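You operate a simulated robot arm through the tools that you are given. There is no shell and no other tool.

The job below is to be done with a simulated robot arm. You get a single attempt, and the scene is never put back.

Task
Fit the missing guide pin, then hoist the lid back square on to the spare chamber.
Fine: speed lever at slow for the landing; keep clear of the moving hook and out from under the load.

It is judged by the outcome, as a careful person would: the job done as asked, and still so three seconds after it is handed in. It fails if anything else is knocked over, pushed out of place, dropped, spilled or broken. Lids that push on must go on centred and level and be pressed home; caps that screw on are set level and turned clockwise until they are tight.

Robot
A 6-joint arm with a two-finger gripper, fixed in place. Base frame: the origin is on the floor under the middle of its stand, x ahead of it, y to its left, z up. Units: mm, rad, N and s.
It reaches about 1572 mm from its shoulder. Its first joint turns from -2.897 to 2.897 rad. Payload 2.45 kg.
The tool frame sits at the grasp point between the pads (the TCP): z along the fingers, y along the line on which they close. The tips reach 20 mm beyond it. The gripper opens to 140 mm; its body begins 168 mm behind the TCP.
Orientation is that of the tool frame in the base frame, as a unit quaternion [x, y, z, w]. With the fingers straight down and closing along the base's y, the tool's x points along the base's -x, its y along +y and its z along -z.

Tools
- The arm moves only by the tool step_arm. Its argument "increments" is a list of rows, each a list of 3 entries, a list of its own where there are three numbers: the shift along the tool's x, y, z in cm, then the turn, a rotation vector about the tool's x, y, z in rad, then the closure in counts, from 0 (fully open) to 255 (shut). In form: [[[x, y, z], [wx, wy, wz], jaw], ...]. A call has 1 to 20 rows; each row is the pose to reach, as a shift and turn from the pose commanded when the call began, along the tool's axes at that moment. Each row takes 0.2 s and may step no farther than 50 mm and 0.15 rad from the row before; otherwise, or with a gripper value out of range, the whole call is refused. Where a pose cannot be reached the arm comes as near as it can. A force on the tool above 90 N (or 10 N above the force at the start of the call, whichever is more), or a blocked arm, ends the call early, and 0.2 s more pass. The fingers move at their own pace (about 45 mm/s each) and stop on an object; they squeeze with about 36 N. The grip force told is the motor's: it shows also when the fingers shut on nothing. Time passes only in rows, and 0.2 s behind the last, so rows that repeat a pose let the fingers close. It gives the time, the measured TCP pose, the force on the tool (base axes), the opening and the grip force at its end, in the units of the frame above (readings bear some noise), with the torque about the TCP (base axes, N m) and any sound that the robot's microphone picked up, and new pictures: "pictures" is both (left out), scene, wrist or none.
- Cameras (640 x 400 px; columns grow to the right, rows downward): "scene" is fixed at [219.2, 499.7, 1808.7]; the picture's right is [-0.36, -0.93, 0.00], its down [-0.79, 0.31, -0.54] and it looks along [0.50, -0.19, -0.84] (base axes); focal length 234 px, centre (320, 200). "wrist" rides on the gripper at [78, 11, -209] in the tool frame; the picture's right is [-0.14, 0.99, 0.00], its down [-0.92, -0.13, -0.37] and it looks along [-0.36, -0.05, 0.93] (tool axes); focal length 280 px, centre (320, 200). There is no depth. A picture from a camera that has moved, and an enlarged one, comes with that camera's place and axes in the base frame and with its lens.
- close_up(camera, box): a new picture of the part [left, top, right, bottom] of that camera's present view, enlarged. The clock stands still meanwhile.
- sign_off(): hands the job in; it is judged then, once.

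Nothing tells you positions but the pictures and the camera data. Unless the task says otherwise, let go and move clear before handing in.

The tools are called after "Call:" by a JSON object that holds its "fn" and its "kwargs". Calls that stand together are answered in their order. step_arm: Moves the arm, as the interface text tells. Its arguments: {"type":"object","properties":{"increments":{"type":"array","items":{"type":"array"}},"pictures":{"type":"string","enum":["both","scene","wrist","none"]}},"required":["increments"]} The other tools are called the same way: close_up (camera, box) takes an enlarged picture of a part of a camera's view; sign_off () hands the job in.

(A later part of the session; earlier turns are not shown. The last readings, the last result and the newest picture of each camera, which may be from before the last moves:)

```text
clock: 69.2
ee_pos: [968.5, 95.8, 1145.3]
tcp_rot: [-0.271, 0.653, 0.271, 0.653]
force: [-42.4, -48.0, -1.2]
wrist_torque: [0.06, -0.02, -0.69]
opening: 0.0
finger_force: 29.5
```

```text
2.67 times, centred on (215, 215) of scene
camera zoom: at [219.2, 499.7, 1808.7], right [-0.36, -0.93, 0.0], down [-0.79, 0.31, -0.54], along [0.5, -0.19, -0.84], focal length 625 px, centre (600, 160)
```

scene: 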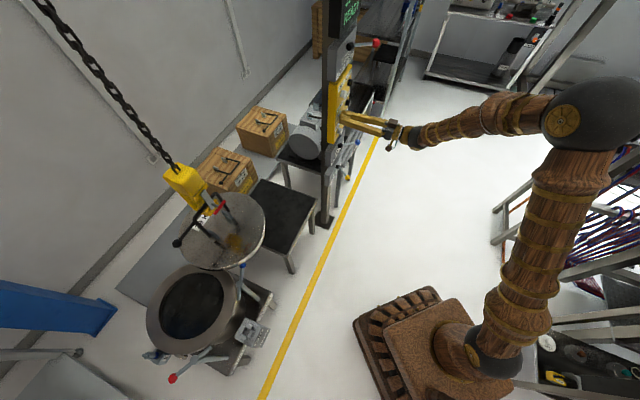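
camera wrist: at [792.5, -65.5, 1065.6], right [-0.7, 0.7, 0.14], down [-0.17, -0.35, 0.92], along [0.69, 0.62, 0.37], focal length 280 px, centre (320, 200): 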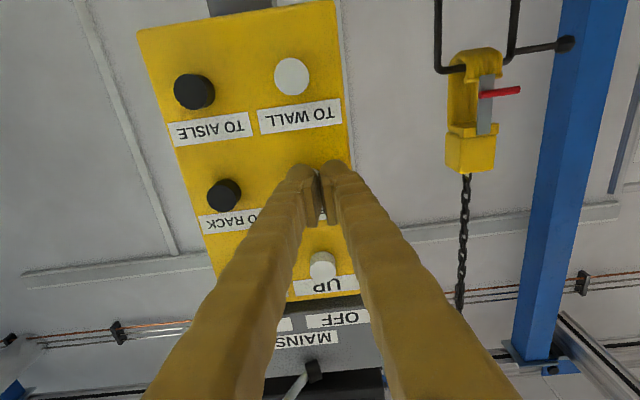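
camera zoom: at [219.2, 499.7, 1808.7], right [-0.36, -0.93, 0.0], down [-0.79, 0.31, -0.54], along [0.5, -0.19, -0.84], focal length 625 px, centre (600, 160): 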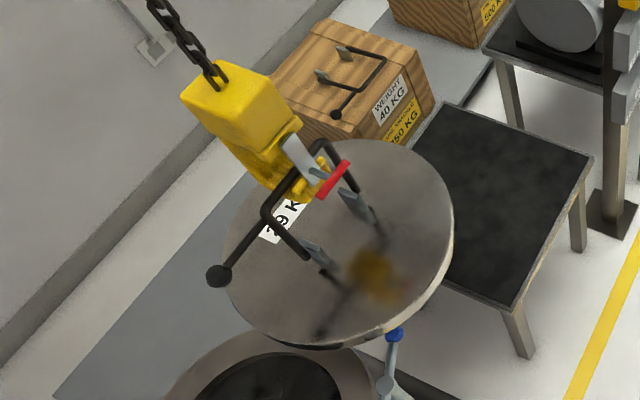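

The lid has travelled about 300 mm and has about 290 mm left. I'll hold for another 20 rows.

Call:
{"fn": "step_arm", "kwargs": {"increments": [[[0, 0, 0], [0, 0, 0], 255], [[0, 0, 0], [0, 0, 0], 255], [[0, 0, 0], [0, 0, 0], 255], [[0, 0, 0], [0, 0, 0], 255], [[0, 0, 0], [0, 0, 0], 255], [[0, 0, 0], [0, 0, 0], 255], [[0, 0, 0], [0, 0, 0], 255], [[0, 0, 0], [0, 0, 0], 255], [[0, 0, 0], [0, 0, 0], 255], [[0, 0, 0], [0, 0, 0], 255], [[0, 0, 0], [0, 0, 0], 255], [[0, 0, 0], [0, 0, 0], 255], [[0, 0, 0], [0, 0, 0], 255], [[0, 0, 0], [0, 0, 0], 255], [[0, 0, 0], [0, 0, 0], 255], [[0, 0, 0], [0, 0, 0], 255], [[0, 0, 0], [0, 0, 0], 255], [[0, 0, 0], [0, 0, 0], 255], [[0, 0, 0], [0, 0, 0], 255], [[0, 0, 0], [0, 0, 0], 255]], "pictures": "scene"}}

Call:
{"fn": "close_up", "kwargs": {"camera": "scene", "box": [120, 190, 280, 350]}}

```text
clock: 73.4
ee_pos: [967.3, 96.8, 1144.6]
tcp_rot: [-0.27, 0.653, 0.27, 0.654]
force: [-46.9, -42.9, -1.4]
wrist_torque: [0.05, -0.01, -0.57]
opening: 0.0
finger_force: 29.3
```

scene: 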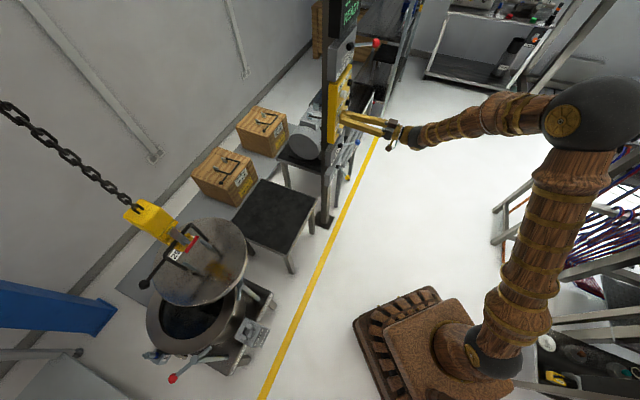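

```text
2.50 times, centred on (200, 270) of scene
camera zoom: at [219.2, 499.7, 1808.7], right [-0.36, -0.93, 0.0], down [-0.79, 0.31, -0.54], along [0.5, -0.19, -0.84], focal length 586 px, centre (620, 25)
```

zoom: 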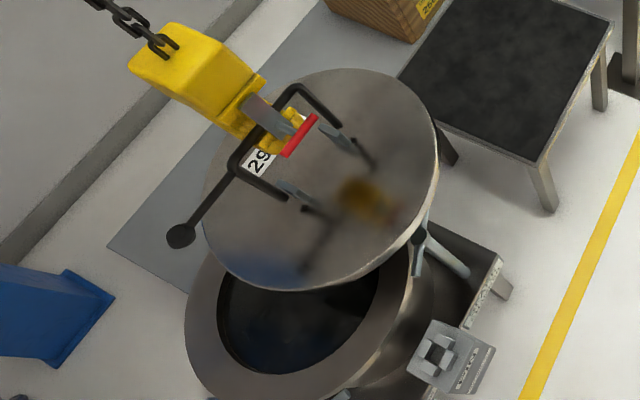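

About 145 mm remains. I'll hold for roughly 105 mm more, then release and measure carefully.

Call:
{"fn": "step_arm", "kwargs": {"increments": [[[0, 0, 0], [0, 0, 0], 255], [[0, 0, 0], [0, 0, 0], 255], [[0, 0, 0], [0, 0, 0], 255], [[0, 0, 0], [0, 0, 0], 255], [[0, 0, 0], [0, 0, 0], 255], [[0, 0, 0], [0, 0, 0], 255], [[0, 0, 0], [0, 0, 0], 255], [[0, 0, 0], [0, 0, 0], 255], [[0, 0, 0], [0, 0, 0], 255], [[0, 0, 0], [0, 0, 0], 255], [[0, 0, 0], [0, 0, 0], 255], [[0, 0, 0], [0, 0, 0], 255], [[0, 0, 0], [0, 0, 0], 255], [[0, 0, 0], [0, 0, 0], 255], [[0, 0, -2], [0, 0, 0], 255], [[0, 0, -4], [0, 0, 0], 255]], "pictures": "scene"}}

Call:
{"fn": "close_up", "kwargs": {"camera": "scene", "box": [110, 220, 270, 380]}}

```text
clock: 76.8
ee_pos: [939.5, 68.4, 1146.1]
tcp_rot: [-0.272, 0.652, 0.272, 0.653]
force: [-0.4, 0.3, 0.6]
wrist_torque: [-0.03, 0.02, 0.0]
opening: 0.0
finger_force: 29.2
```

scene: 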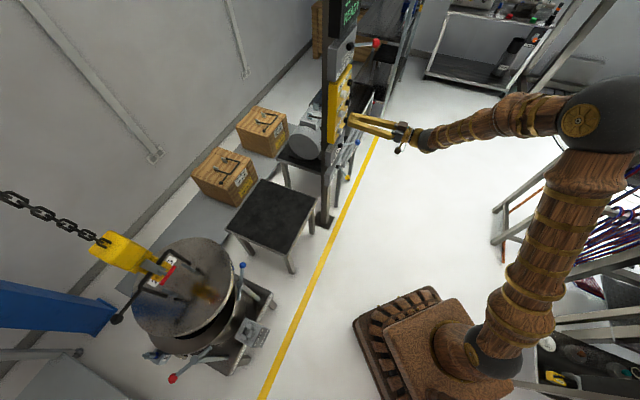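

```text
2.50 times, centred on (190, 300) of scene
camera zoom: at [219.2, 499.7, 1808.7], right [-0.36, -0.93, 0.0], down [-0.79, 0.31, -0.54], along [0.5, -0.19, -0.84], focal length 586 px, centre (645, -50)
```

zoom: 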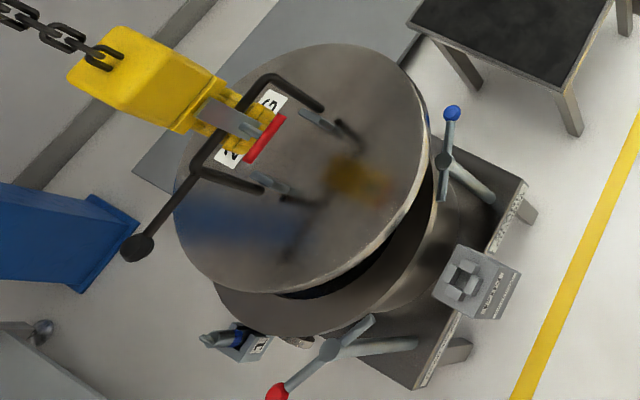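

The lid is now about 40 mm short of centre. I'll leave the panel and take a side-on look from the aisle, well clear of the lid, to measure height and alignment.

Call:
{"fn": "step_arm", "kwargs": {"increments": [[[0, 0, -4], [0, 0, 0], 255], [[0, 0, -8], [0, 0, 0], 255], [[1.74, 4.44, -7.93], [0, 0.02, 0], 255], [[3.49, 8.89, -7.86], [0, 0.04, 0], 255], [[5.23, 13.33, -7.79], [0, 0.06, 0], 255], [[6.98, 17.78, -7.72], [0, 0.08, 0], 255], [[8.72, 22.22, -7.65], [0, 0.1, 0], 255], [[10.47, 26.66, -7.57], [0, 0.12, 0], 255], [[12.21, 31.11, -7.5], [0, 0.14, 0], 255], [[13.96, 35.55, -7.43], [0, 0.16, 0], 255], [[15.7, 40, -7.36], [0, 0.18, 0], 255], [[17.45, 44.44, -7.29], [0, 0.2, 0], 255], [[19.19, 48.88, -7.22], [0, 0.22, 0], 255], [[20.94, 53.33, -7.15], [0, 0.24, 0], 255], [[22.68, 57.77, -7.08], [0, 0.26, 0], 255], [[24.43, 62.22, -7.01], [0, 0.28, 0], 255], [[26.17, 66.66, -6.93], [0, 0.3, 0], 255], [[27.92, 71.1, -6.86], [0, 0.32, 0], 255], [[29.66, 75.55, -6.79], [0, 0.34, 0], 255], [[31.4, 80, -6.72], [0, 0.37, 0], 255]]}}

Call:
{"fn": "close_up", "kwargs": {"camera": "wrist", "box": [160, 60, 480, 300]}}

```text
clock: 81.0
ee_pos: [512.6, 577.4, 858.5]
tcp_rot: [-0.37, 0.746, 0.299, 0.467]
force: [0.0, -0.1, -0.1]
wrist_torque: [-0.03, 0.04, 0.02]
opening: 0.2
finger_force: 29.1
out of reach, approached as far as the arm can: row 9, 10, 11, 12, 13, 14, 15, 16, 17, 18, 19, 20
camera wrist: at [383.3, 396.7, 866.7], right [-0.78, 0.58, 0.23], down [0.2, -0.11, 0.97], along [0.59, 0.81, -0.03], focal length 280 px, centre (320, 200)
```

scene: 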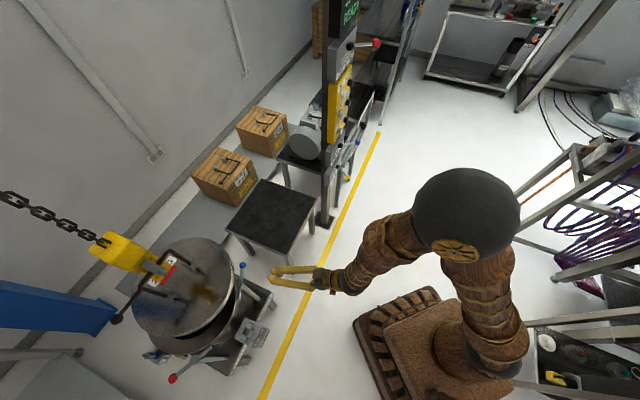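
wrist: 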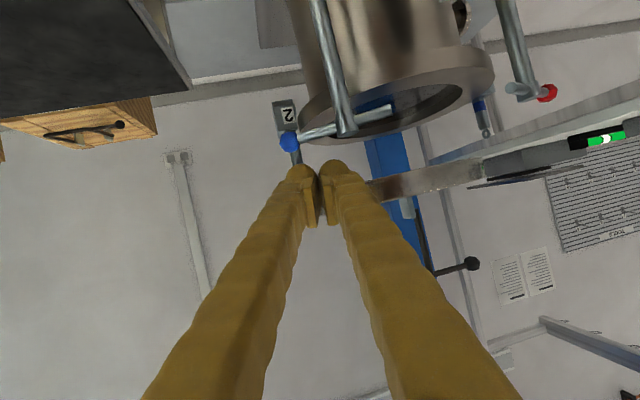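

```text
1.67 times, centred on (320, 180) of wrist
camera zoom: at [383.3, 396.7, 866.7], right [-0.78, 0.58, 0.23], down [0.2, -0.11, 0.97], along [0.59, 0.81, -0.03], focal length 467 px, centre (320, 233)
```

zoom: 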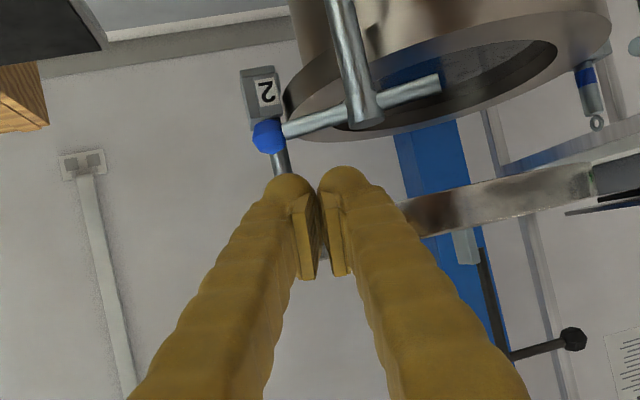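

The arm hit a reach limit on that approach, and the fingers hide the lid. I'll raise the arm for a clearer vantage from above the lid's height, still well away from it.

Call:
{"fn": "step_arm", "kwargs": {"increments": [[[-4.03, -1.72, 0.09], [0, 0, 0], 255], [[-8.06, -3.45, 0.19], [0, 0, 0], 255], [[-12.09, -5.17, 0.28], [0, 0, 0], 255], [[-16.13, -6.9, 0.37], [0, 0, 0], 255], [[-20.16, -8.62, 0.46], [0, 0, 0], 255], [[-24.19, -10.34, 0.56], [0, 0, 0], 255], [[-28.22, -12.07, 0.65], [0, 0, 0], 255], [[-32.25, -13.79, 0.74], [0, 0, 0], 255], [[-32.25, -13.79, 0.74], [0, 0, 0], 255]]}}

```text
clock: 83.0
ee_pos: [728.0, 593.9, 1142.8]
tcp_rot: [-0.371, 0.745, 0.299, 0.467]
force: [-0.3, -0.1, 0.6]
wrist_torque: [0.03, -0.02, 0.01]
opening: 0.0
finger_force: 29.4
camera wrist: at [599.1, 412.8, 1151.0], right [-0.78, 0.58, 0.22], down [0.2, -0.11, 0.97], along [0.59, 0.81, -0.03], focal length 280 px, centre (320, 200)
```

scene: 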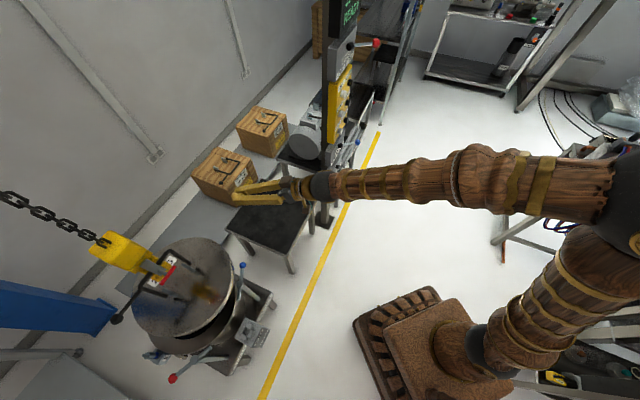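
wrist: 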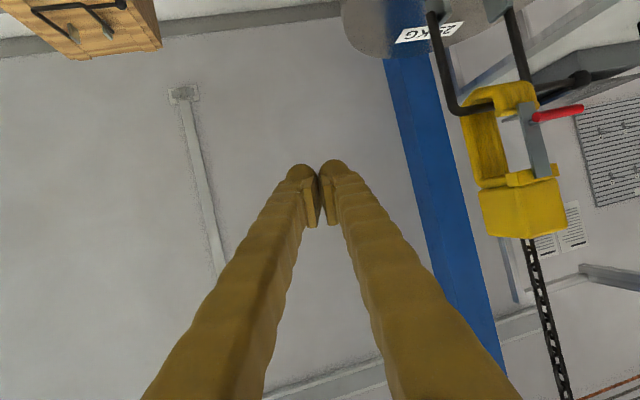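

The arm is clear and I can see the hook and part of the lid. I'll turn the camera toward the lid for triangulation: yaw left and tilt so the lid sits in the unobstructed upper part of the picture.

Call:
{"fn": "step_arm", "kwargs": {"increments": [[[0, 0, 0], [-0.0918, 0.0101, -0.0387], 255], [[0, 0, 0], [-0.1836, 0.0202, -0.0774], 255], [[0, 0, 0], [-0.2754, 0.0303, -0.1161], 255], [[0, 0, 0], [-0.3672, 0.0404, -0.1548], 255], [[0, 0, 0], [-0.459, 0.0505, -0.1935], 255], [[0, 0, 0], [-0.5508, 0.0606, -0.2322], 255]]}}

```text
clock: 84.4
ee_pos: [727.9, 593.3, 1143.9]
tcp_rot: [-0.575, 0.602, 0.424, 0.358]
force: [-0.5, 0.4, 0.1]
wrist_torque: [-0.01, -0.04, 0.06]
opening: 0.0
finger_force: 28.9
camera wrist: at [723.0, 370.9, 1152.4], right [-0.97, 0.03, 0.22], down [0.23, 0.02, 0.97], along [0.03, 1.0, -0.03], focal length 280 px, centre (320, 200)
```

scene: 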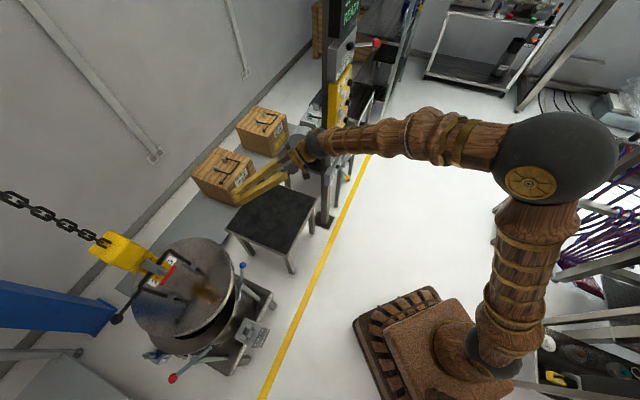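
wrist: 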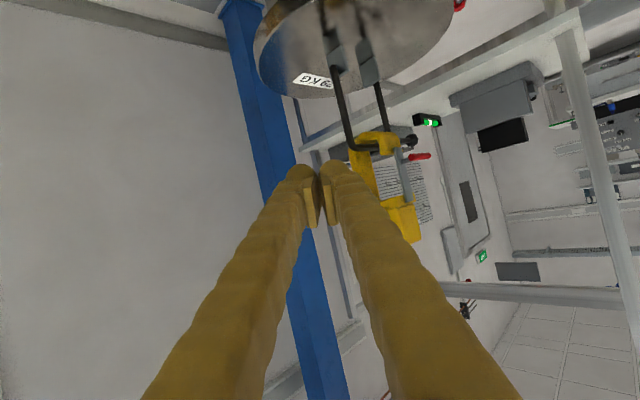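

The lid is visible from here. I'll move round to look along the travel direction from the empty-stand side, in line with both pins, so sideways centring can be judged directly.

Call:
{"fn": "step_arm", "kwargs": {"increments": [[[-0.57, -1.76, 0.91], [-0.105, 0.0113, -0.0441], 255], [[-1.15, -3.52, 1.83], [-0.21, 0.0226, -0.0883], 255], [[-1.72, -5.28, 2.74], [-0.315, 0.0339, -0.1324], 255], [[-2.3, -7.03, 3.66], [-0.42, 0.0451, -0.1766], 255], [[-2.87, -8.79, 4.57], [-0.525, 0.0564, -0.2207], 255], [[-3.45, -10.55, 5.49], [-0.63, 0.0677, -0.2649], 255], [[-4.02, -12.31, 6.4], [-0.735, 0.079, -0.309], 255], [[-4.02, -12.31, 6.4], [-0.735, 0.079, -0.309], 255]]}}

```text
clock: 86.2
ee_pos: [851.6, 671.0, 1143.4]
tcp_rot: [0.764, -0.331, -0.529, -0.164]
force: [0.2, 0.1, 0.1]
wrist_torque: [0.02, -0.05, -0.01]
opening: 0.1
finger_force: 29.1
camera wrist: at [1008.6, 512.4, 1152.7], right [-0.7, -0.68, 0.22], down [0.14, 0.18, 0.97], along [-0.7, 0.72, -0.03], focal length 280 px, centre (320, 200)
```

scene: 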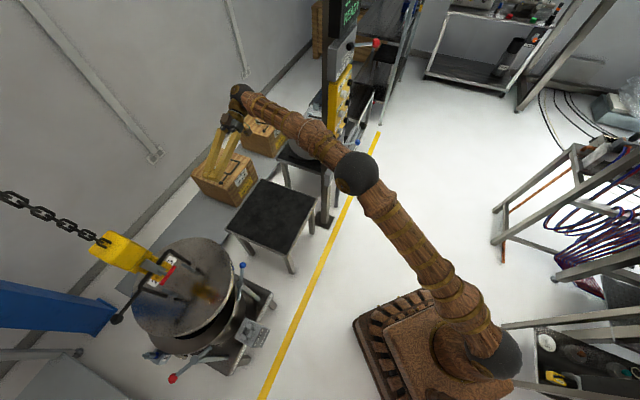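
wrist: 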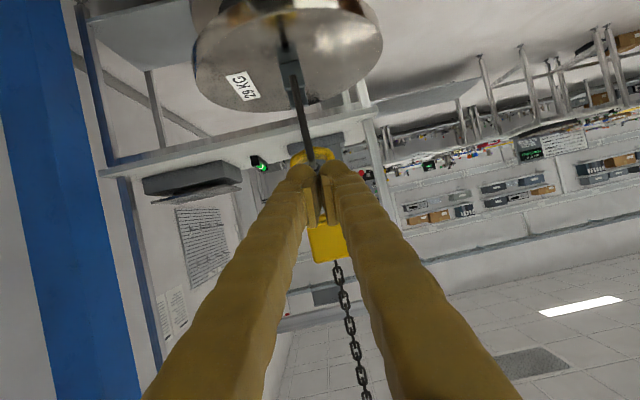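

This is an excellent line-of-travel view, and the lid hangs level. I'll tilt down to bring both pins and the chamber rim into view.

Call:
{"fn": "step_arm", "kwargs": {"increments": [[[0, 0, 0], [0, 0.12, 0], 255], [[0, 0, 0], [0, 0.24, 0], 255], [[0, 0, 0], [0, 0.36, 0], 255], [[0, 0, 0], [0, 0.36, 0], 255]], "pictures": "wrist"}}

Call:
{"fn": "close_up", "kwargs": {"camera": "wrist", "box": [160, 0, 440, 180]}}

```text
clock: 87.2
ee_pos: [850.8, 672.0, 1142.8]
tcp_rot: [0.846, -0.355, -0.383, -0.103]
force: [-0.2, 0.5, -0.6]
wrist_torque: [-0.02, 0.01, -0.04]
opening: 0.0
finger_force: 29.4
camera wrist: at [999.9, 530.1, 1229.7], right [-0.73, -0.65, 0.2], down [-0.12, 0.41, 0.9], along [-0.67, 0.64, -0.38], focal length 280 px, centre (320, 200)
```

wrist: 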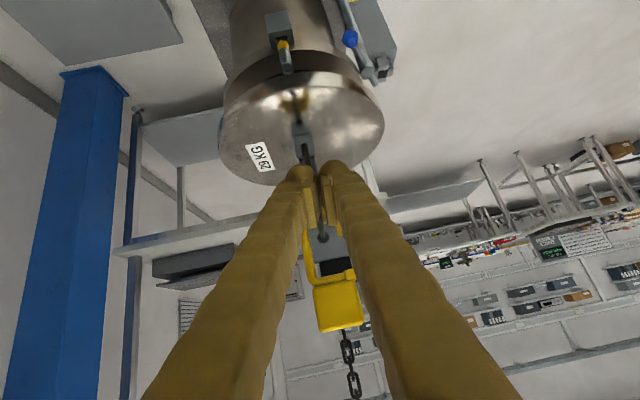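

```text
2.22 times, centred on (300, 90) of wrist
camera zoom: at [999.9, 530.1, 1229.7], right [-0.73, -0.65, 0.2], down [-0.12, 0.41, 0.9], along [-0.67, 0.64, -0.38], focal length 623 px, centre (364, 444)
```

zoom: 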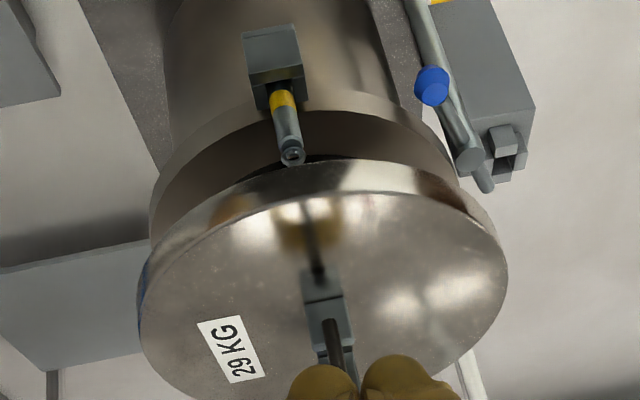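

This view gives a good idea. The lid clears pin 2 but sits lower than I first estimated, so I want an edge-on elevation view with lid and rim side by side. I'll lower the camera to just above lid height, backing off a little, and level it.

Call:
{"fn": "step_arm", "kwargs": {"increments": [[[3.69, -0.38, 2.13], [0, -0.06, 0], 255], [[7.38, -0.75, 4.27], [0, -0.12, 0], 255], [[11.07, -1.13, 6.4], [0, -0.18, 0], 255], [[14.75, -1.5, 8.53], [0, -0.24, 0], 255], [[18.44, -1.88, 10.67], [0, -0.3, 0], 255], [[22.13, -2.25, 12.8], [0, -0.36, 0], 255]], "pictures": "none"}}

Call:
{"fn": "step_arm", "kwargs": {"increments": [[[0, 0, 0], [0.04, 0.0055, -0.1035], 255], [[0, 0, 0], [0.08, 0.011, -0.207], 255], [[0, 0, 0], [0.08, 0.011, -0.207], 255]], "pictures": "both"}}

```text
clock: 88.6
ee_pos: [890.8, 626.1, 892.5]
tcp_rot: [0.764, -0.33, -0.529, -0.165]
force: [0.5, 0.6, 1.3]
wrist_torque: [-0.14, -0.13, 0.0]
opening: 0.0
finger_force: 29.4
```

```text
clock: 89.4
ee_pos: [891.7, 626.4, 893.0]
tcp_rot: [0.789, -0.271, -0.492, -0.247]
force: [0.6, 0.8, 0.2]
wrist_torque: [0.0, 0.0, 0.02]
opening: 0.0
finger_force: 29.4
camera wrist: at [1048.2, 467.6, 902.1], right [-0.72, -0.7, 0.0], down [-0.02, 0.02, 1.0], along [-0.7, 0.72, -0.03], focal length 280 px, centre (320, 200)
```

scene: 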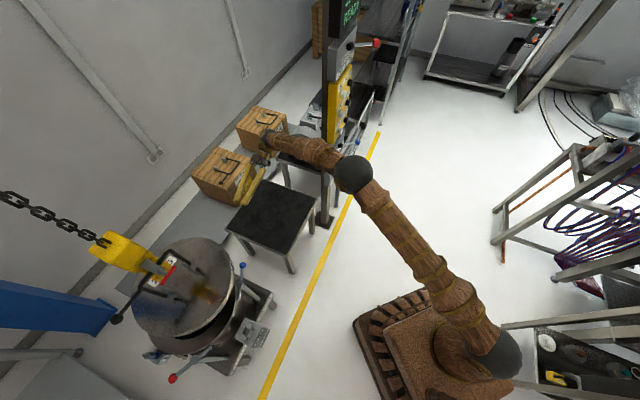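
wrist: 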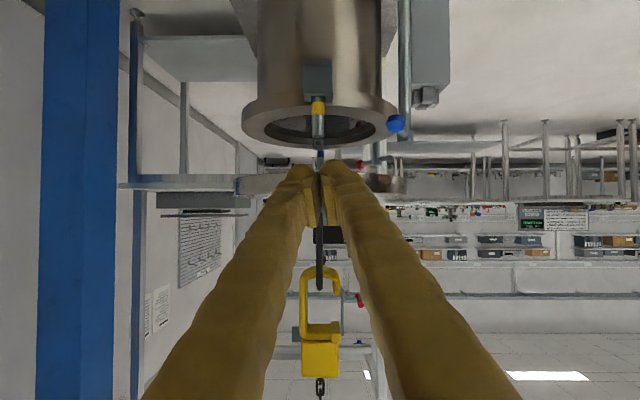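

This is a superb level elevation view. I'll zoom in on the lid edge, rim and pins.

Call:
{"fn": "close_up", "kwargs": {"camera": "wrist", "box": [220, 80, 420, 210]}}

Call:
{"fn": "close_up", "kwargs": {"camera": "wrist", "box": [225, 90, 325, 200]}}

Call:
{"fn": "close_up", "kwargs": {"camera": "wrist", "box": [320, 90, 420, 200]}}

```text
3.08 times, centred on (320, 145) of wrist
camera zoom: at [1048.2, 467.6, 902.1], right [-0.72, -0.7, 0.0], down [-0.02, 0.02, 1.0], along [-0.7, 0.72, -0.03], focal length 863 px, centre (320, 369)
```

zoom: 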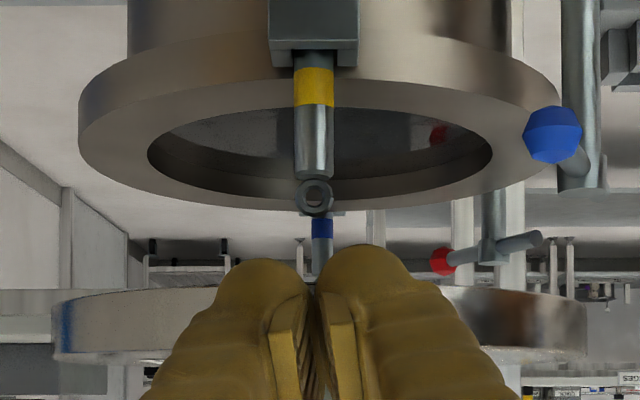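

```text
3.64 times, centred on (275, 145) of wrist
camera zoom: at [1048.2, 467.6, 902.1], right [-0.72, -0.7, 0.0], down [-0.02, 0.02, 1.0], along [-0.7, 0.72, -0.03], focal length 1020 px, centre (484, 400)
```

zoom: 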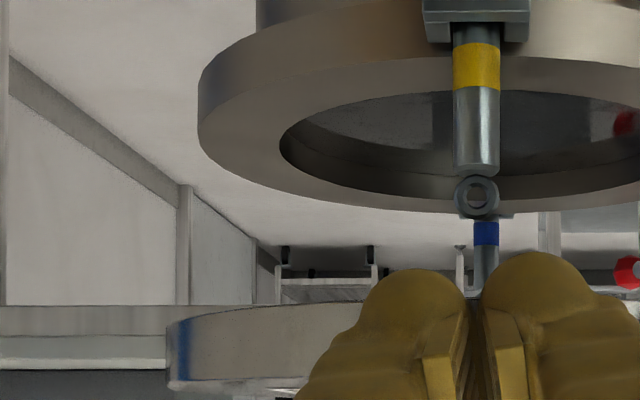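

```text
3.64 times, centred on (370, 145) of wrist
camera zoom: at [1048.2, 467.6, 902.1], right [-0.72, -0.7, 0.0], down [-0.02, 0.02, 1.0], along [-0.7, 0.72, -0.03], focal length 1020 px, centre (138, 400)
```

zoom: 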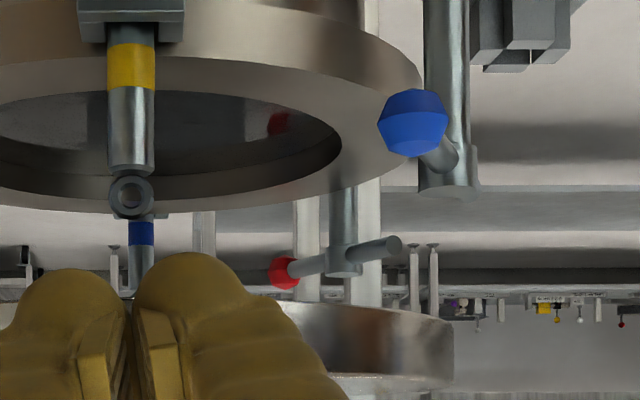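

Measured in this view, the lid and rim are centred on each other sideways to within about 1 mm. The lid underside is near z 835 against pin tops near 799. Next I'll go round to the aisle side, keeping away from the lid, to measure the remaining distance along the travel.

Call:
{"fn": "step_arm", "kwargs": {"increments": [[[-2.19, 3.39, -1.84], [0.091, 0.0123, 0.0392], 255], [[-4.37, 6.78, -3.68], [0.182, 0.0247, 0.0784], 255], [[-6.56, 10.17, -5.51], [0.273, 0.037, 0.1175], 255], [[-8.74, 13.56, -7.35], [0.364, 0.0493, 0.1567], 255], [[-10.93, 16.94, -9.19], [0.455, 0.0617, 0.1959], 255], [[-13.11, 20.33, -11.03], [0.546, 0.074, 0.2351], 255], [[-15.3, 23.72, -12.86], [0.637, 0.0863, 0.2742], 255], [[-17.48, 27.11, -14.7], [0.728, 0.0987, 0.3134], 255], [[-19.67, 30.5, -16.54], [0.819, 0.111, 0.3526], 255]], "pictures": "both"}}

```text
clock: 91.4
ee_pos: [722.0, 334.3, 1099.8]
tcp_rot: [0.593, -0.588, -0.334, -0.437]
force: [0.0, 0.4, -0.1]
wrist_torque: [0.03, 0.01, 0.0]
opening: 0.1
finger_force: 30.0
camera wrist: at [693.1, 112.9, 1108.4], right [-0.99, 0.13, 0.0], down [0.01, 0.03, 1.0], along [0.13, 0.99, -0.03], focal length 280 px, centre (320, 200)
```

scene: 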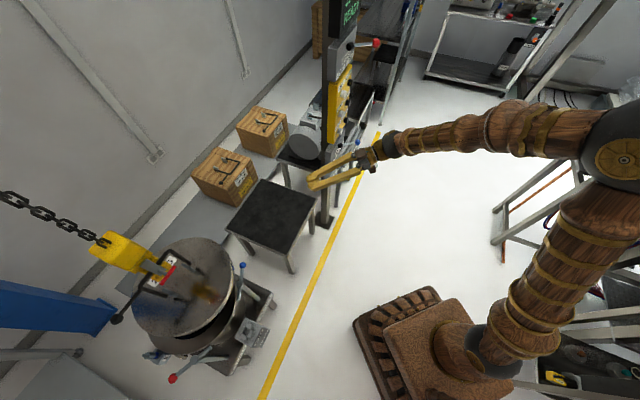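
wrist: 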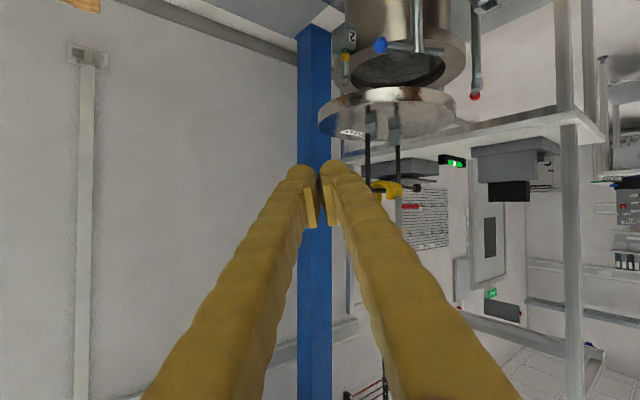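

Call:
{"fn": "step_arm", "kwargs": {"increments": [[[-1.5, 3.34, 2.54], [0.051, 0.007, 0.022], 255], [[-2.99, 6.68, 5.07], [0.102, 0.014, 0.044], 255], [[-4.49, 10.02, 7.61], [0.153, 0.021, 0.066], 255], [[-5.99, 13.36, 10.14], [0.203, 0.028, 0.088], 255], [[-7.48, 16.7, 12.68], [0.254, 0.035, 0.11], 255], [[-8.98, 20.05, 15.21], [0.305, 0.042, 0.132], 255], [[-10.48, 23.39, 17.75], [0.356, 0.049, 0.154], 255], [[-11.97, 26.73, 20.28], [0.407, 0.056, 0.176], 255], [[-13.47, 30.07, 22.82], [0.458, 0.063, 0.198], 255], [[-14.97, 33.41, 25.35], [0.508, 0.07, 0.22], 255], [[-16.46, 36.75, 27.89], [0.559, 0.077, 0.242], 255], [[-17.96, 40.09, 30.42], [0.61, 0.084, 0.264], 255], [[-17.96, 40.09, 30.42], [0.61, 0.084, 0.264], 255]], "pictures": "both"}}

```text
clock: 94.2
ee_pos: [478.0, 623.3, 1128.3]
tcp_rot: [-0.44, 0.725, 0.237, 0.474]
force: [0.0, -0.4, 0.0]
wrist_torque: [0.01, 0.03, -0.02]
opening: 0.0
finger_force: 29.6
out of reach, approached as far as the arm can: row 8, 9, 10, 11, 12, 13
camera wrist: at [356.4, 437.2, 1147.6], right [-0.83, 0.55, 0.05], down [0.08, 0.04, 1.0], along [0.55, 0.83, -0.08], focal length 280 px, centre (320, 200)
```

scene: 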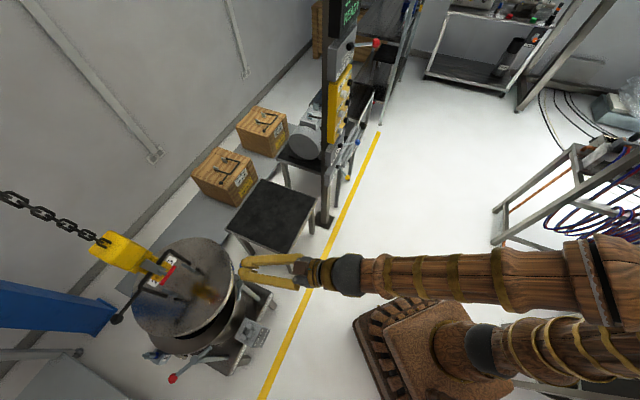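
wrist: 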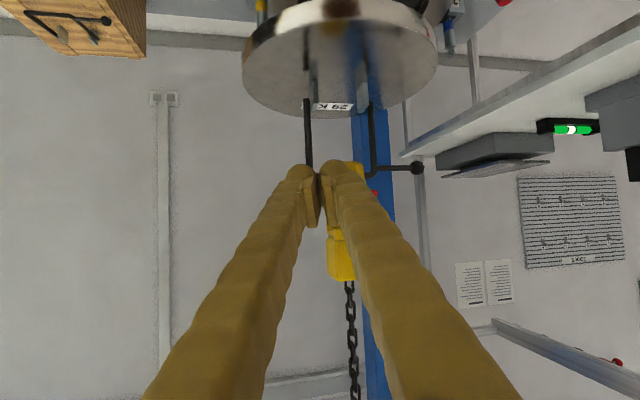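

The view from here is good enough. I'll tilt slightly down so both pins and the lid are all in frame.

Call:
{"fn": "step_arm", "kwargs": {"increments": [[[0, 0, 0], [0, 0.1, 0], 255], [[0, 0, 0], [0, 0.2, 0], 255], [[0, 0, 0], [0, 0.2, 0], 255]], "pictures": "wrist"}}

Call:
{"fn": "close_up", "kwargs": {"camera": "wrist", "box": [210, 0, 490, 180]}}

```text
clock: 95.0
ee_pos: [477.5, 625.8, 1127.8]
tcp_rot: [-0.461, 0.763, 0.2, 0.406]
force: [-0.6, -0.3, 0.5]
wrist_torque: [-0.03, 0.02, 0.01]
opening: 0.1
finger_force: 29.4
camera wrist: at [358.0, 446.3, 1186.6], right [-0.82, 0.57, 0.04], down [0.18, 0.18, 0.97], along [0.54, 0.8, -0.25], focal length 280 px, centre (320, 200)
```

wrist: 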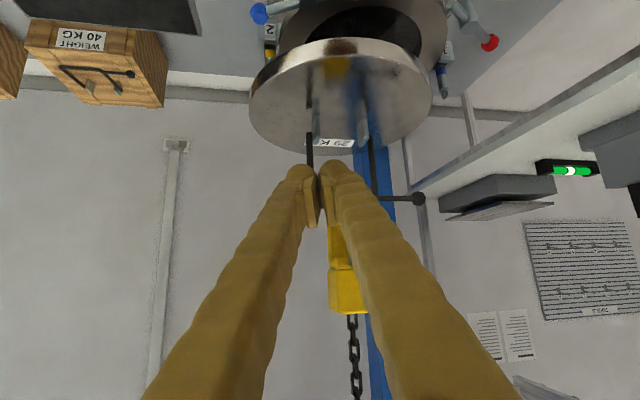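

```text
2.22 times, centred on (350, 90) of wrist
camera zoom: at [358.0, 446.3, 1186.6], right [-0.82, 0.57, 0.04], down [0.18, 0.18, 0.97], along [0.54, 0.8, -0.25], focal length 623 px, centre (253, 444)
```

zoom: 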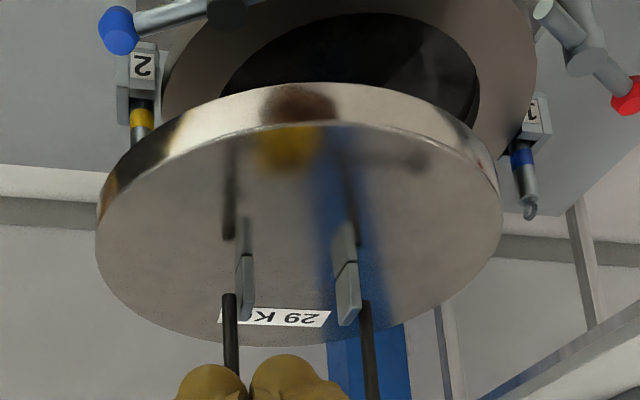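

Measured from three directions: the lid is aligned sideways within about 1–2 mm, needs about 57 mm more TO BENCH, and its underside clears the pins by 35 mm. I'll go back to the panel via a waypoint that stays in front of it.

Call:
{"fn": "step_arm", "kwargs": {"increments": [[[1.67, -3.68, -2.02], [0.0138, -0.0364, 0.0088], 255], [[3.34, -7.36, -4.04], [0.0275, -0.0729, 0.0176], 255], [[5.0, -11.04, -6.07], [0.0413, -0.1093, 0.0265], 255], [[6.67, -14.72, -8.09], [0.0551, -0.1458, 0.0353], 255], [[8.34, -18.4, -10.11], [0.0688, -0.1822, 0.0441], 255], [[10.01, -22.07, -12.13], [0.0826, -0.2186, 0.0529], 255], [[11.68, -25.75, -14.15], [0.0964, -0.2551, 0.0618], 255], [[13.34, -29.43, -16.18], [0.1101, -0.2915, 0.0706], 255], [[15.01, -33.11, -18.2], [0.1239, -0.328, 0.0794], 255], [[16.68, -36.79, -20.22], [0.1376, -0.3644, 0.0882], 255], [[18.35, -40.47, -22.24], [0.1514, -0.4009, 0.0971], 255], [[20.02, -44.15, -24.26], [0.1652, -0.4373, 0.1059], 255], [[21.68, -47.83, -26.29], [0.1789, -0.4737, 0.1147], 255], [[23.35, -51.5, -28.31], [0.1927, -0.5102, 0.1235], 255], [[25.02, -55.18, -30.33], [0.2065, -0.5466, 0.1324], 255], [[26.69, -58.86, -32.35], [0.2202, -0.5831, 0.1412], 255], [[28.36, -62.54, -34.38], [0.234, -0.6195, 0.15], 255], [[28.36, -62.54, -34.38], [0.234, -0.6195, 0.15], 255]], "pictures": "both"}}

```text
clock: 98.8
ee_pos: [799.8, -75.8, 1163.1]
tcp_rot: [-0.274, 0.659, 0.261, 0.65]
force: [0.0, 0.5, 0.0]
wrist_torque: [0.0, -0.03, -0.03]
opening: 0.0
finger_force: 28.9
camera wrist: at [642.0, -216.0, 1087.0], right [-0.69, 0.71, 0.13], down [-0.17, -0.33, 0.93], along [0.7, 0.62, 0.35], focal length 280 px, centre (320, 200)
```

scene: 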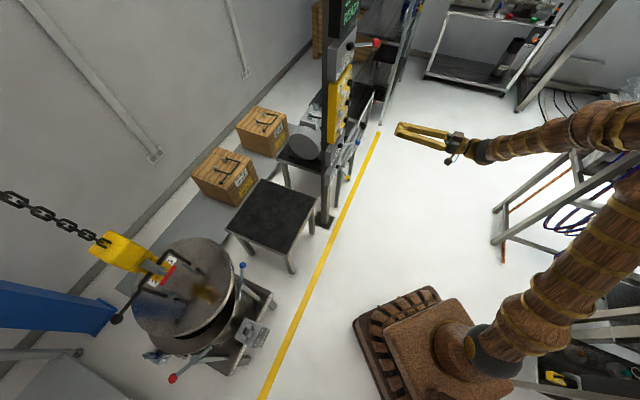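
wrist: 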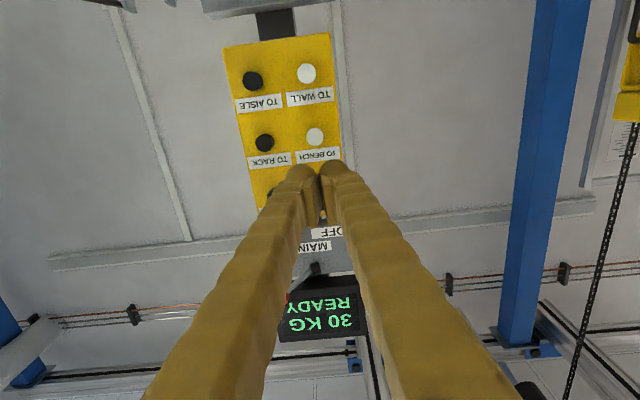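

Call:
{"fn": "step_arm", "kwargs": {"increments": [[[0.33, 0.13, 4], [0, -0.005, 0], 255], [[0.66, 0.26, 8], [0, -0.01, 0], 255], [[0.99, 0.39, 12], [0, -0.015, 0], 255], [[1.32, 0.52, 16], [0, -0.019, 0], 255], [[1.32, 0.52, 20.1], [0, -0.019, 0], 255], [[1.32, 0.52, 20.1], [0, -0.019, 0], 255]], "pictures": "wrist"}}

Call:
{"fn": "close_up", "kwargs": {"camera": "wrist", "box": [220, 130, 420, 270]}}

```text
clock: 100.2
ee_pos: [936.5, 70.1, 1145.4]
tcp_rot: [-0.271, 0.653, 0.263, 0.656]
force: [-0.4, -0.9, 1.2]
wrist_torque: [-0.03, 0.01, -0.03]
opening: 0.0
finger_force: 29.9
camera wrist: at [780.8, -70.4, 1066.6], right [-0.7, 0.71, 0.13], down [-0.18, -0.34, 0.92], along [0.7, 0.62, 0.36], focal length 280 px, centre (320, 200)
```

wrist: 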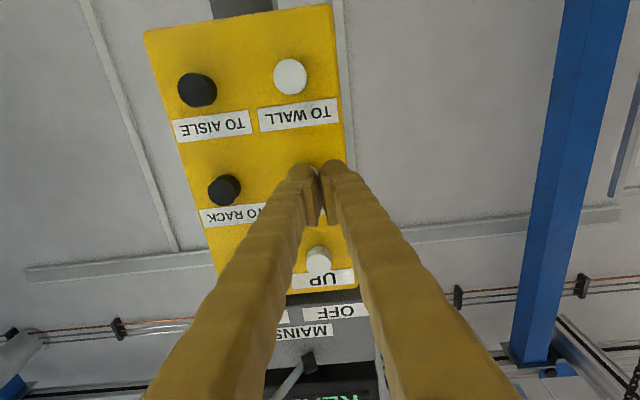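

```text
2.86 times, centred on (320, 200) of wrist
camera zoom: at [780.8, -70.4, 1066.6], right [-0.7, 0.71, 0.13], down [-0.18, -0.34, 0.92], along [0.7, 0.62, 0.36], focal length 801 px, centre (320, 200)
```

zoom: 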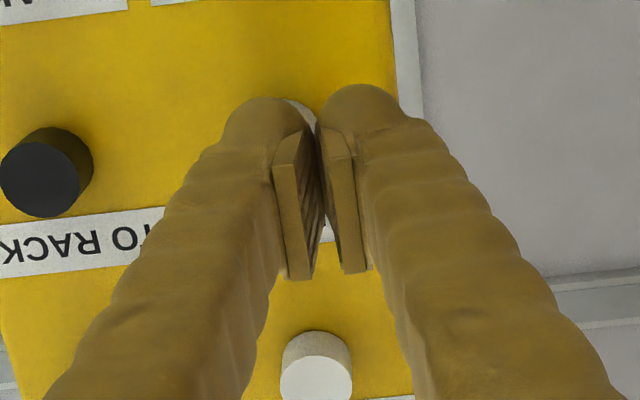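

Call:
{"fn": "step_arm", "kwargs": {"increments": [[[0, 0, 2], [0, 0, 0], 255], [[0, 0, 3.4], [0, 0, 0], 255], [[0, 0, 3.7], [0, 0, 0], 255], [[0, 0, 4], [0, 0, 0], 255], [[0, 0, 4], [0, 0, 0], 255], [[0, 0, 4], [0, 0, 0], 255], [[0, 0, 4], [0, 0, 0], 255], [[0, 0, 4], [0, 0, 0], 255], [[0, 0, 4], [0, 0, 0], 255], [[0, 0, 2.5], [0, 0, 0], 255], [[0, 0, 1], [0, 0, 0], 255]], "pictures": "scene"}}

Call:
{"fn": "close_up", "kwargs": {"camera": "scene", "box": [110, 220, 270, 380]}}

```text
clock: 102.6
ee_pos: [943.5, 76.9, 1144.4]
tcp_rot: [-0.272, 0.653, 0.264, 0.656]
force: [0.2, 0.2, -0.1]
wrist_torque: [0.01, 0.0, 0.02]
opening: 0.0
finger_force: 29.7
```

scene: 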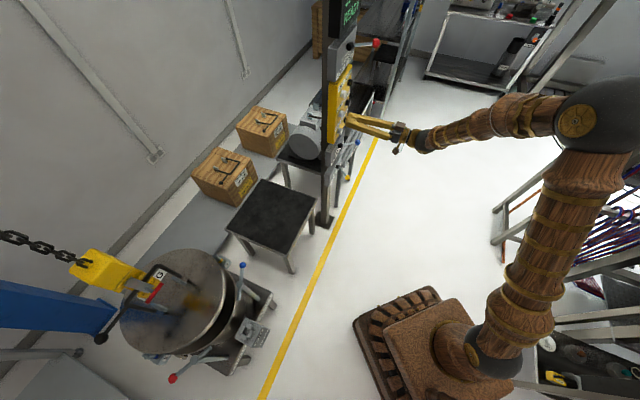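

```text
2.50 times, centred on (190, 300) of scene
camera zoom: at [219.2, 499.7, 1808.7], right [-0.36, -0.93, 0.0], down [-0.79, 0.31, -0.54], along [0.5, -0.19, -0.84], focal length 586 px, centre (645, -50)
```

zoom: 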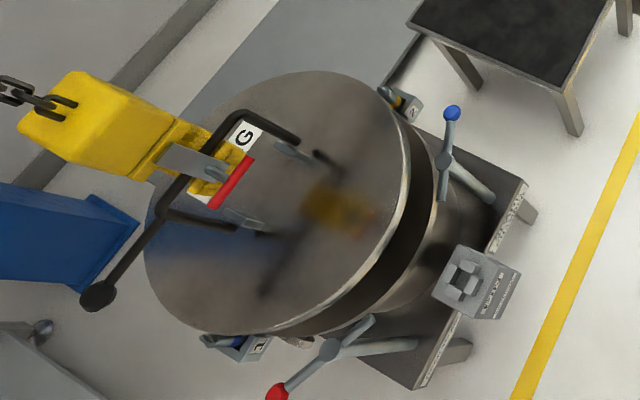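

The lid moved about 54 mm and looks nearly centred. I'll go back to the aisle-side vantage to verify against both pins before lowering.

Call:
{"fn": "step_arm", "kwargs": {"increments": [[[0, 0, -5], [0, 0, 0], 255], [[0, 0, -10], [0, 0, 0], 255], [[0, 0, -15], [0, 0, 0], 255], [[0, 0, -20], [0, 0, 0], 255]], "pictures": "none"}}

Call:
{"fn": "step_arm", "kwargs": {"increments": [[[0.1, 4.22, 1.52], [-0.0138, 0.0364, -0.0088], 255], [[0.2, 8.45, 3.05], [-0.0275, 0.0729, -0.0176], 255], [[0.29, 12.67, 4.57], [-0.0413, 0.1093, -0.0265], 255], [[0.39, 16.89, 6.1], [-0.0551, 0.1458, -0.0353], 255], [[0.49, 21.11, 7.62], [-0.0688, 0.1822, -0.0441], 255], [[0.59, 25.34, 9.14], [-0.0826, 0.2186, -0.0529], 255], [[0.69, 29.56, 10.67], [-0.0964, 0.2551, -0.0618], 255], [[0.78, 33.78, 12.19], [-0.1101, 0.2915, -0.0706], 255], [[0.88, 38.01, 13.72], [-0.1239, 0.328, -0.0794], 255], [[0.98, 42.23, 15.24], [-0.1376, 0.3644, -0.0882], 255], [[1.08, 46.45, 16.76], [-0.1514, 0.4009, -0.0971], 255], [[1.18, 50.68, 18.29], [-0.1652, 0.4373, -0.1059], 255], [[1.27, 54.9, 19.81], [-0.1789, 0.4737, -0.1147], 255], [[1.37, 59.12, 21.34], [-0.1927, 0.5102, -0.1235], 255], [[1.47, 63.35, 22.86], [-0.2065, 0.5466, -0.1324], 255], [[1.57, 67.57, 24.38], [-0.2202, 0.5831, -0.1412], 255], [[1.66, 71.79, 25.9], [-0.234, 0.6195, -0.15], 255], [[1.66, 71.79, 25.9], [-0.234, 0.6195, -0.15], 255]], "pictures": "wrist"}}

Call:
{"fn": "close_up", "kwargs": {"camera": "wrist", "box": [210, 0, 490, 180]}}

```text
clock: 103.6
ee_pos: [799.6, -64.7, 1143.8]
tcp_rot: [-0.272, 0.653, 0.264, 0.655]
force: [0.6, 0.4, -0.5]
wrist_torque: [0.03, 0.01, 0.0]
opening: 0.0
finger_force: 29.9
```

```text
clock: 107.4
ee_pos: [481.4, 632.6, 1120.2]
tcp_rot: [-0.459, 0.765, 0.193, 0.408]
force: [0.6, 0.5, 0.4]
wrist_torque: [0.02, -0.02, -0.02]
opening: 0.2
finger_force: 29.0
camera wrist: at [360.5, 454.6, 1179.5], right [-0.82, 0.57, 0.03], down [0.17, 0.19, 0.97], along [0.55, 0.8, -0.25], focal length 280 px, centre (320, 200)
```

wrist: 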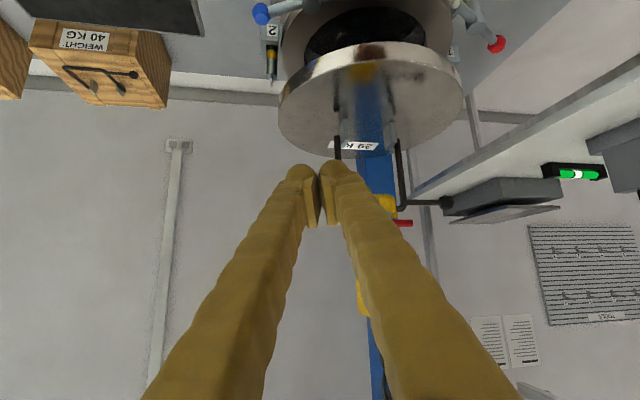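

```text
2.22 times, centred on (350, 90) of wrist
camera zoom: at [360.5, 454.6, 1179.5], right [-0.82, 0.57, 0.03], down [0.17, 0.19, 0.97], along [0.55, 0.8, -0.25], focal length 623 px, centre (253, 444)
```

zoom: 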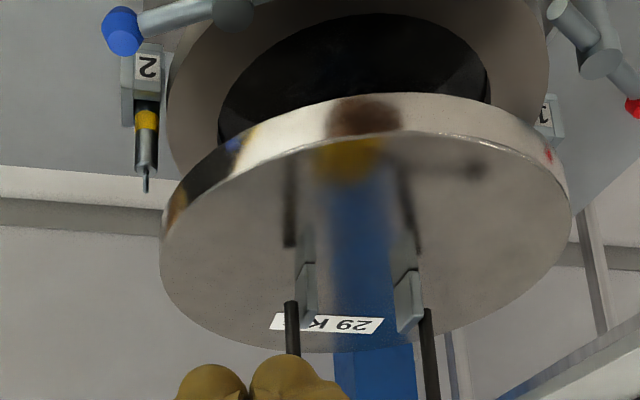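

From this vantage the lid needs roughly 4 mm more toward the bench, within the 6–8 mm pin clearance but worth trimming. I'll return to the panel and give a very brief tap on TO BENCH.

Call:
{"fn": "step_arm", "kwargs": {"increments": [[[1.67, -3.69, -1.99], [0.0138, -0.0364, 0.0088], 255], [[3.33, -7.38, -3.99], [0.0275, -0.0729, 0.0176], 255], [[5.0, -11.07, -5.98], [0.0413, -0.1093, 0.0265], 255], [[6.66, -14.76, -7.97], [0.0551, -0.1458, 0.0353], 255], [[8.33, -18.44, -9.96], [0.0688, -0.1822, 0.0441], 255], [[9.99, -22.13, -11.96], [0.0826, -0.2186, 0.0529], 255], [[11.66, -25.82, -13.95], [0.0964, -0.2551, 0.0618], 255], [[13.32, -29.51, -15.94], [0.1101, -0.2915, 0.0706], 255], [[14.99, -33.2, -17.94], [0.1239, -0.328, 0.0794], 255], [[16.65, -36.89, -19.93], [0.1376, -0.3644, 0.0882], 255], [[18.32, -40.58, -21.92], [0.1514, -0.4009, 0.0971], 255], [[19.98, -44.27, -23.92], [0.1652, -0.4373, 0.1059], 255], [[21.65, -47.95, -25.91], [0.1789, -0.4737, 0.1147], 255], [[23.31, -51.64, -27.9], [0.1927, -0.5102, 0.1235], 255], [[24.98, -55.33, -29.89], [0.2065, -0.5466, 0.1324], 255], [[26.64, -59.02, -31.89], [0.2202, -0.5831, 0.1412], 255], [[28.31, -62.71, -33.88], [0.234, -0.6195, 0.15], 255], [[28.31, -62.71, -33.88], [0.234, -0.6195, 0.15], 255]], "pictures": "wrist"}}

Call:
{"fn": "close_up", "kwargs": {"camera": "scene", "box": [120, 255, 180, 295]}}

```text
clock: 111.2
ee_pos: [803.1, -69.7, 1144.3]
tcp_rot: [-0.271, 0.653, 0.264, 0.655]
force: [-0.8, 0.5, -0.2]
wrist_torque: [0.06, 0.0, 0.0]
opening: 0.0
finger_force: 28.8
camera wrist: at [647.0, -208.7, 1064.8], right [-0.7, 0.71, 0.13], down [-0.18, -0.34, 0.92], along [0.7, 0.62, 0.36], focal length 280 px, centre (320, 200)
```

wrist: 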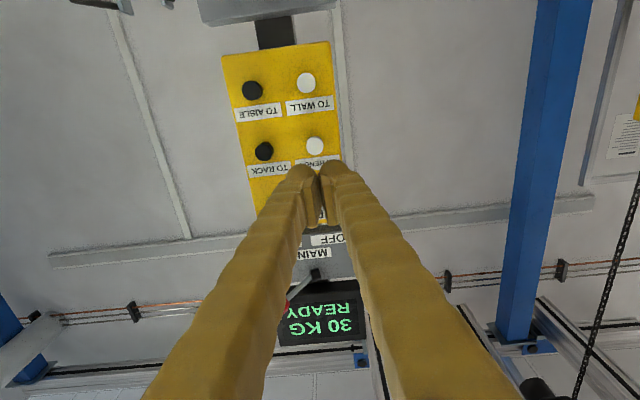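

```text
10.00 times, centred on (150, 275) of scene
camera zoom: at [219.2, 499.7, 1808.7], right [-0.36, -0.93, 0.0], down [-0.79, 0.31, -0.54], along [0.5, -0.19, -0.84], focal length 2343 px, centre (2020, -550)
```

zoom: 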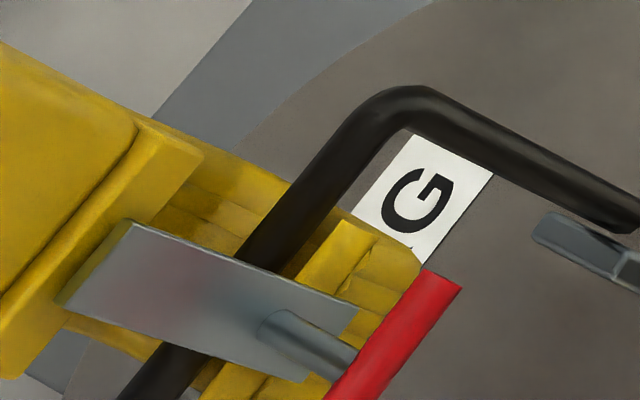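

Call:
{"fn": "step_arm", "kwargs": {"increments": [[[0, 0.1, 5], [0, 0, 0], 255], [[0, 0.2, 10], [0, 0, 0], 255], [[0, 0.35, 15], [0, 0, 0], 255], [[0, 0.35, 19.5], [0, 0, 0], 255], [[0, 0.35, 21.5], [0, 0, 0], 255], [[0, 0.35, 21.8], [0, 0, 0], 255], [[0, 0.35, 21.8], [0, 0, 0], 255]], "pictures": "none"}}

Call:
{"fn": "close_up", "kwargs": {"camera": "wrist", "box": [220, 130, 420, 270]}}

Call:
{"fn": "close_up", "kwargs": {"camera": "scene", "box": [120, 255, 180, 295]}}

```text
clock: 112.8
ee_pos: [955.1, 87.4, 1141.6]
tcp_rot: [-0.271, 0.654, 0.262, 0.656]
force: [-0.4, 0.1, -0.3]
wrist_torque: [0.01, -0.01, 0.03]
opening: 0.0
finger_force: 29.4
```

```text
2.86 times, centred on (320, 200) of wrist
camera zoom: at [800.0, -51.3, 1062.9], right [-0.7, 0.71, 0.13], down [-0.18, -0.34, 0.92], along [0.7, 0.62, 0.36], focal length 801 px, centre (320, 200)
```

zoom: 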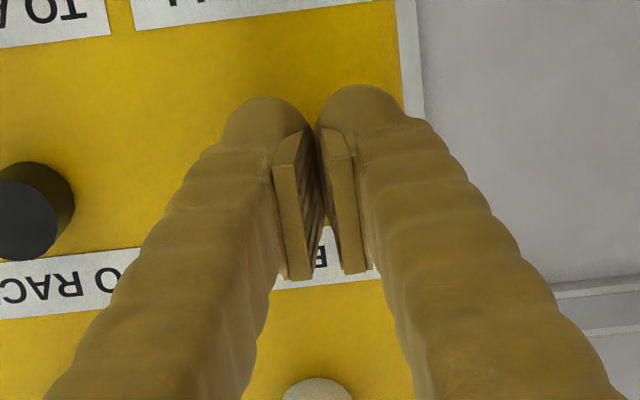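

```text
10.00 times, centred on (150, 275) of scene
camera zoom: at [219.2, 499.7, 1808.7], right [-0.36, -0.93, 0.0], down [-0.79, 0.31, -0.54], along [0.5, -0.19, -0.84], focal length 2343 px, centre (2020, -550)
```

zoom: 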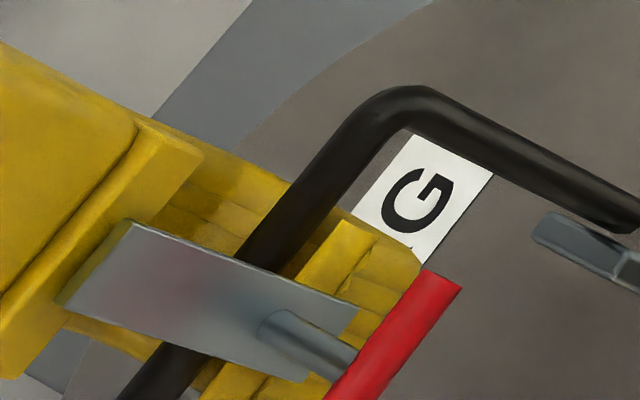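

Call:
{"fn": "step_arm", "kwargs": {"increments": [[[-0.2, 0, 0.2], [0, 0, 0], 255], [[-0.2, 0, 0.4], [0, 0, 0], 255]], "pictures": "none"}}

Call:
{"fn": "close_up", "kwargs": {"camera": "scene", "box": [120, 255, 180, 295]}}

```text
clock: 113.4
ee_pos: [958.0, 91.2, 1144.4]
tcp_rot: [-0.271, 0.654, 0.264, 0.656]
force: [-0.9, 0.7, 0.0]
wrist_torque: [0.0, 0.0, 0.0]
opening: 0.0
finger_force: 29.1
```

```text
10.00 times, centred on (150, 275) of scene
camera zoom: at [219.2, 499.7, 1808.7], right [-0.36, -0.93, 0.0], down [-0.79, 0.31, -0.54], along [0.5, -0.19, -0.84], focal length 2343 px, centre (2020, -550)
```

zoom: 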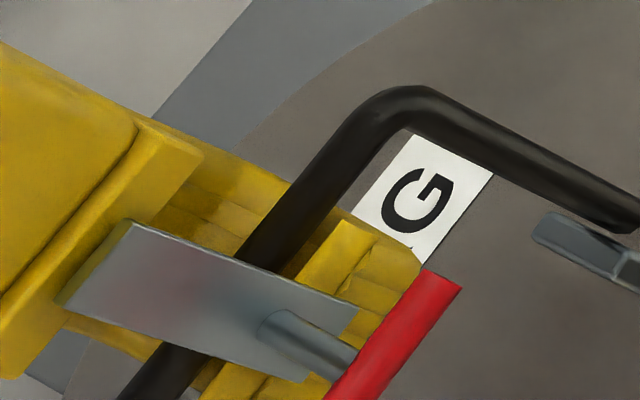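

Call:
{"fn": "step_arm", "kwargs": {"increments": [[[0, 0, 0.2], [0, 0, 0], 255], [[0, 0, 0.4], [0, 0, 0], 255]], "pictures": "none"}}

Call:
{"fn": "close_up", "kwargs": {"camera": "scene", "box": [120, 255, 180, 295]}}

```text
clock: 114.0
ee_pos: [959.3, 93.4, 1143.1]
tcp_rot: [-0.271, 0.654, 0.264, 0.656]
force: [-2.5, -3.3, -1.5]
wrist_torque: [0.02, -0.01, -0.05]
opening: 0.0
finger_force: 29.5
```

```text
10.00 times, centred on (150, 275) of scene
camera zoom: at [219.2, 499.7, 1808.7], right [-0.36, -0.93, 0.0], down [-0.79, 0.31, -0.54], along [0.5, -0.19, -0.84], focal length 2343 px, centre (2020, -550)
```

zoom: 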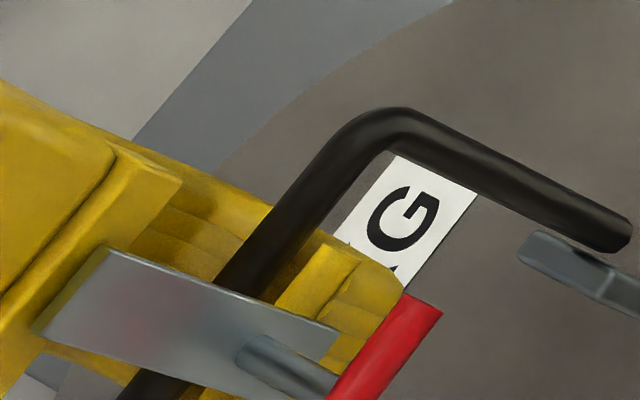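

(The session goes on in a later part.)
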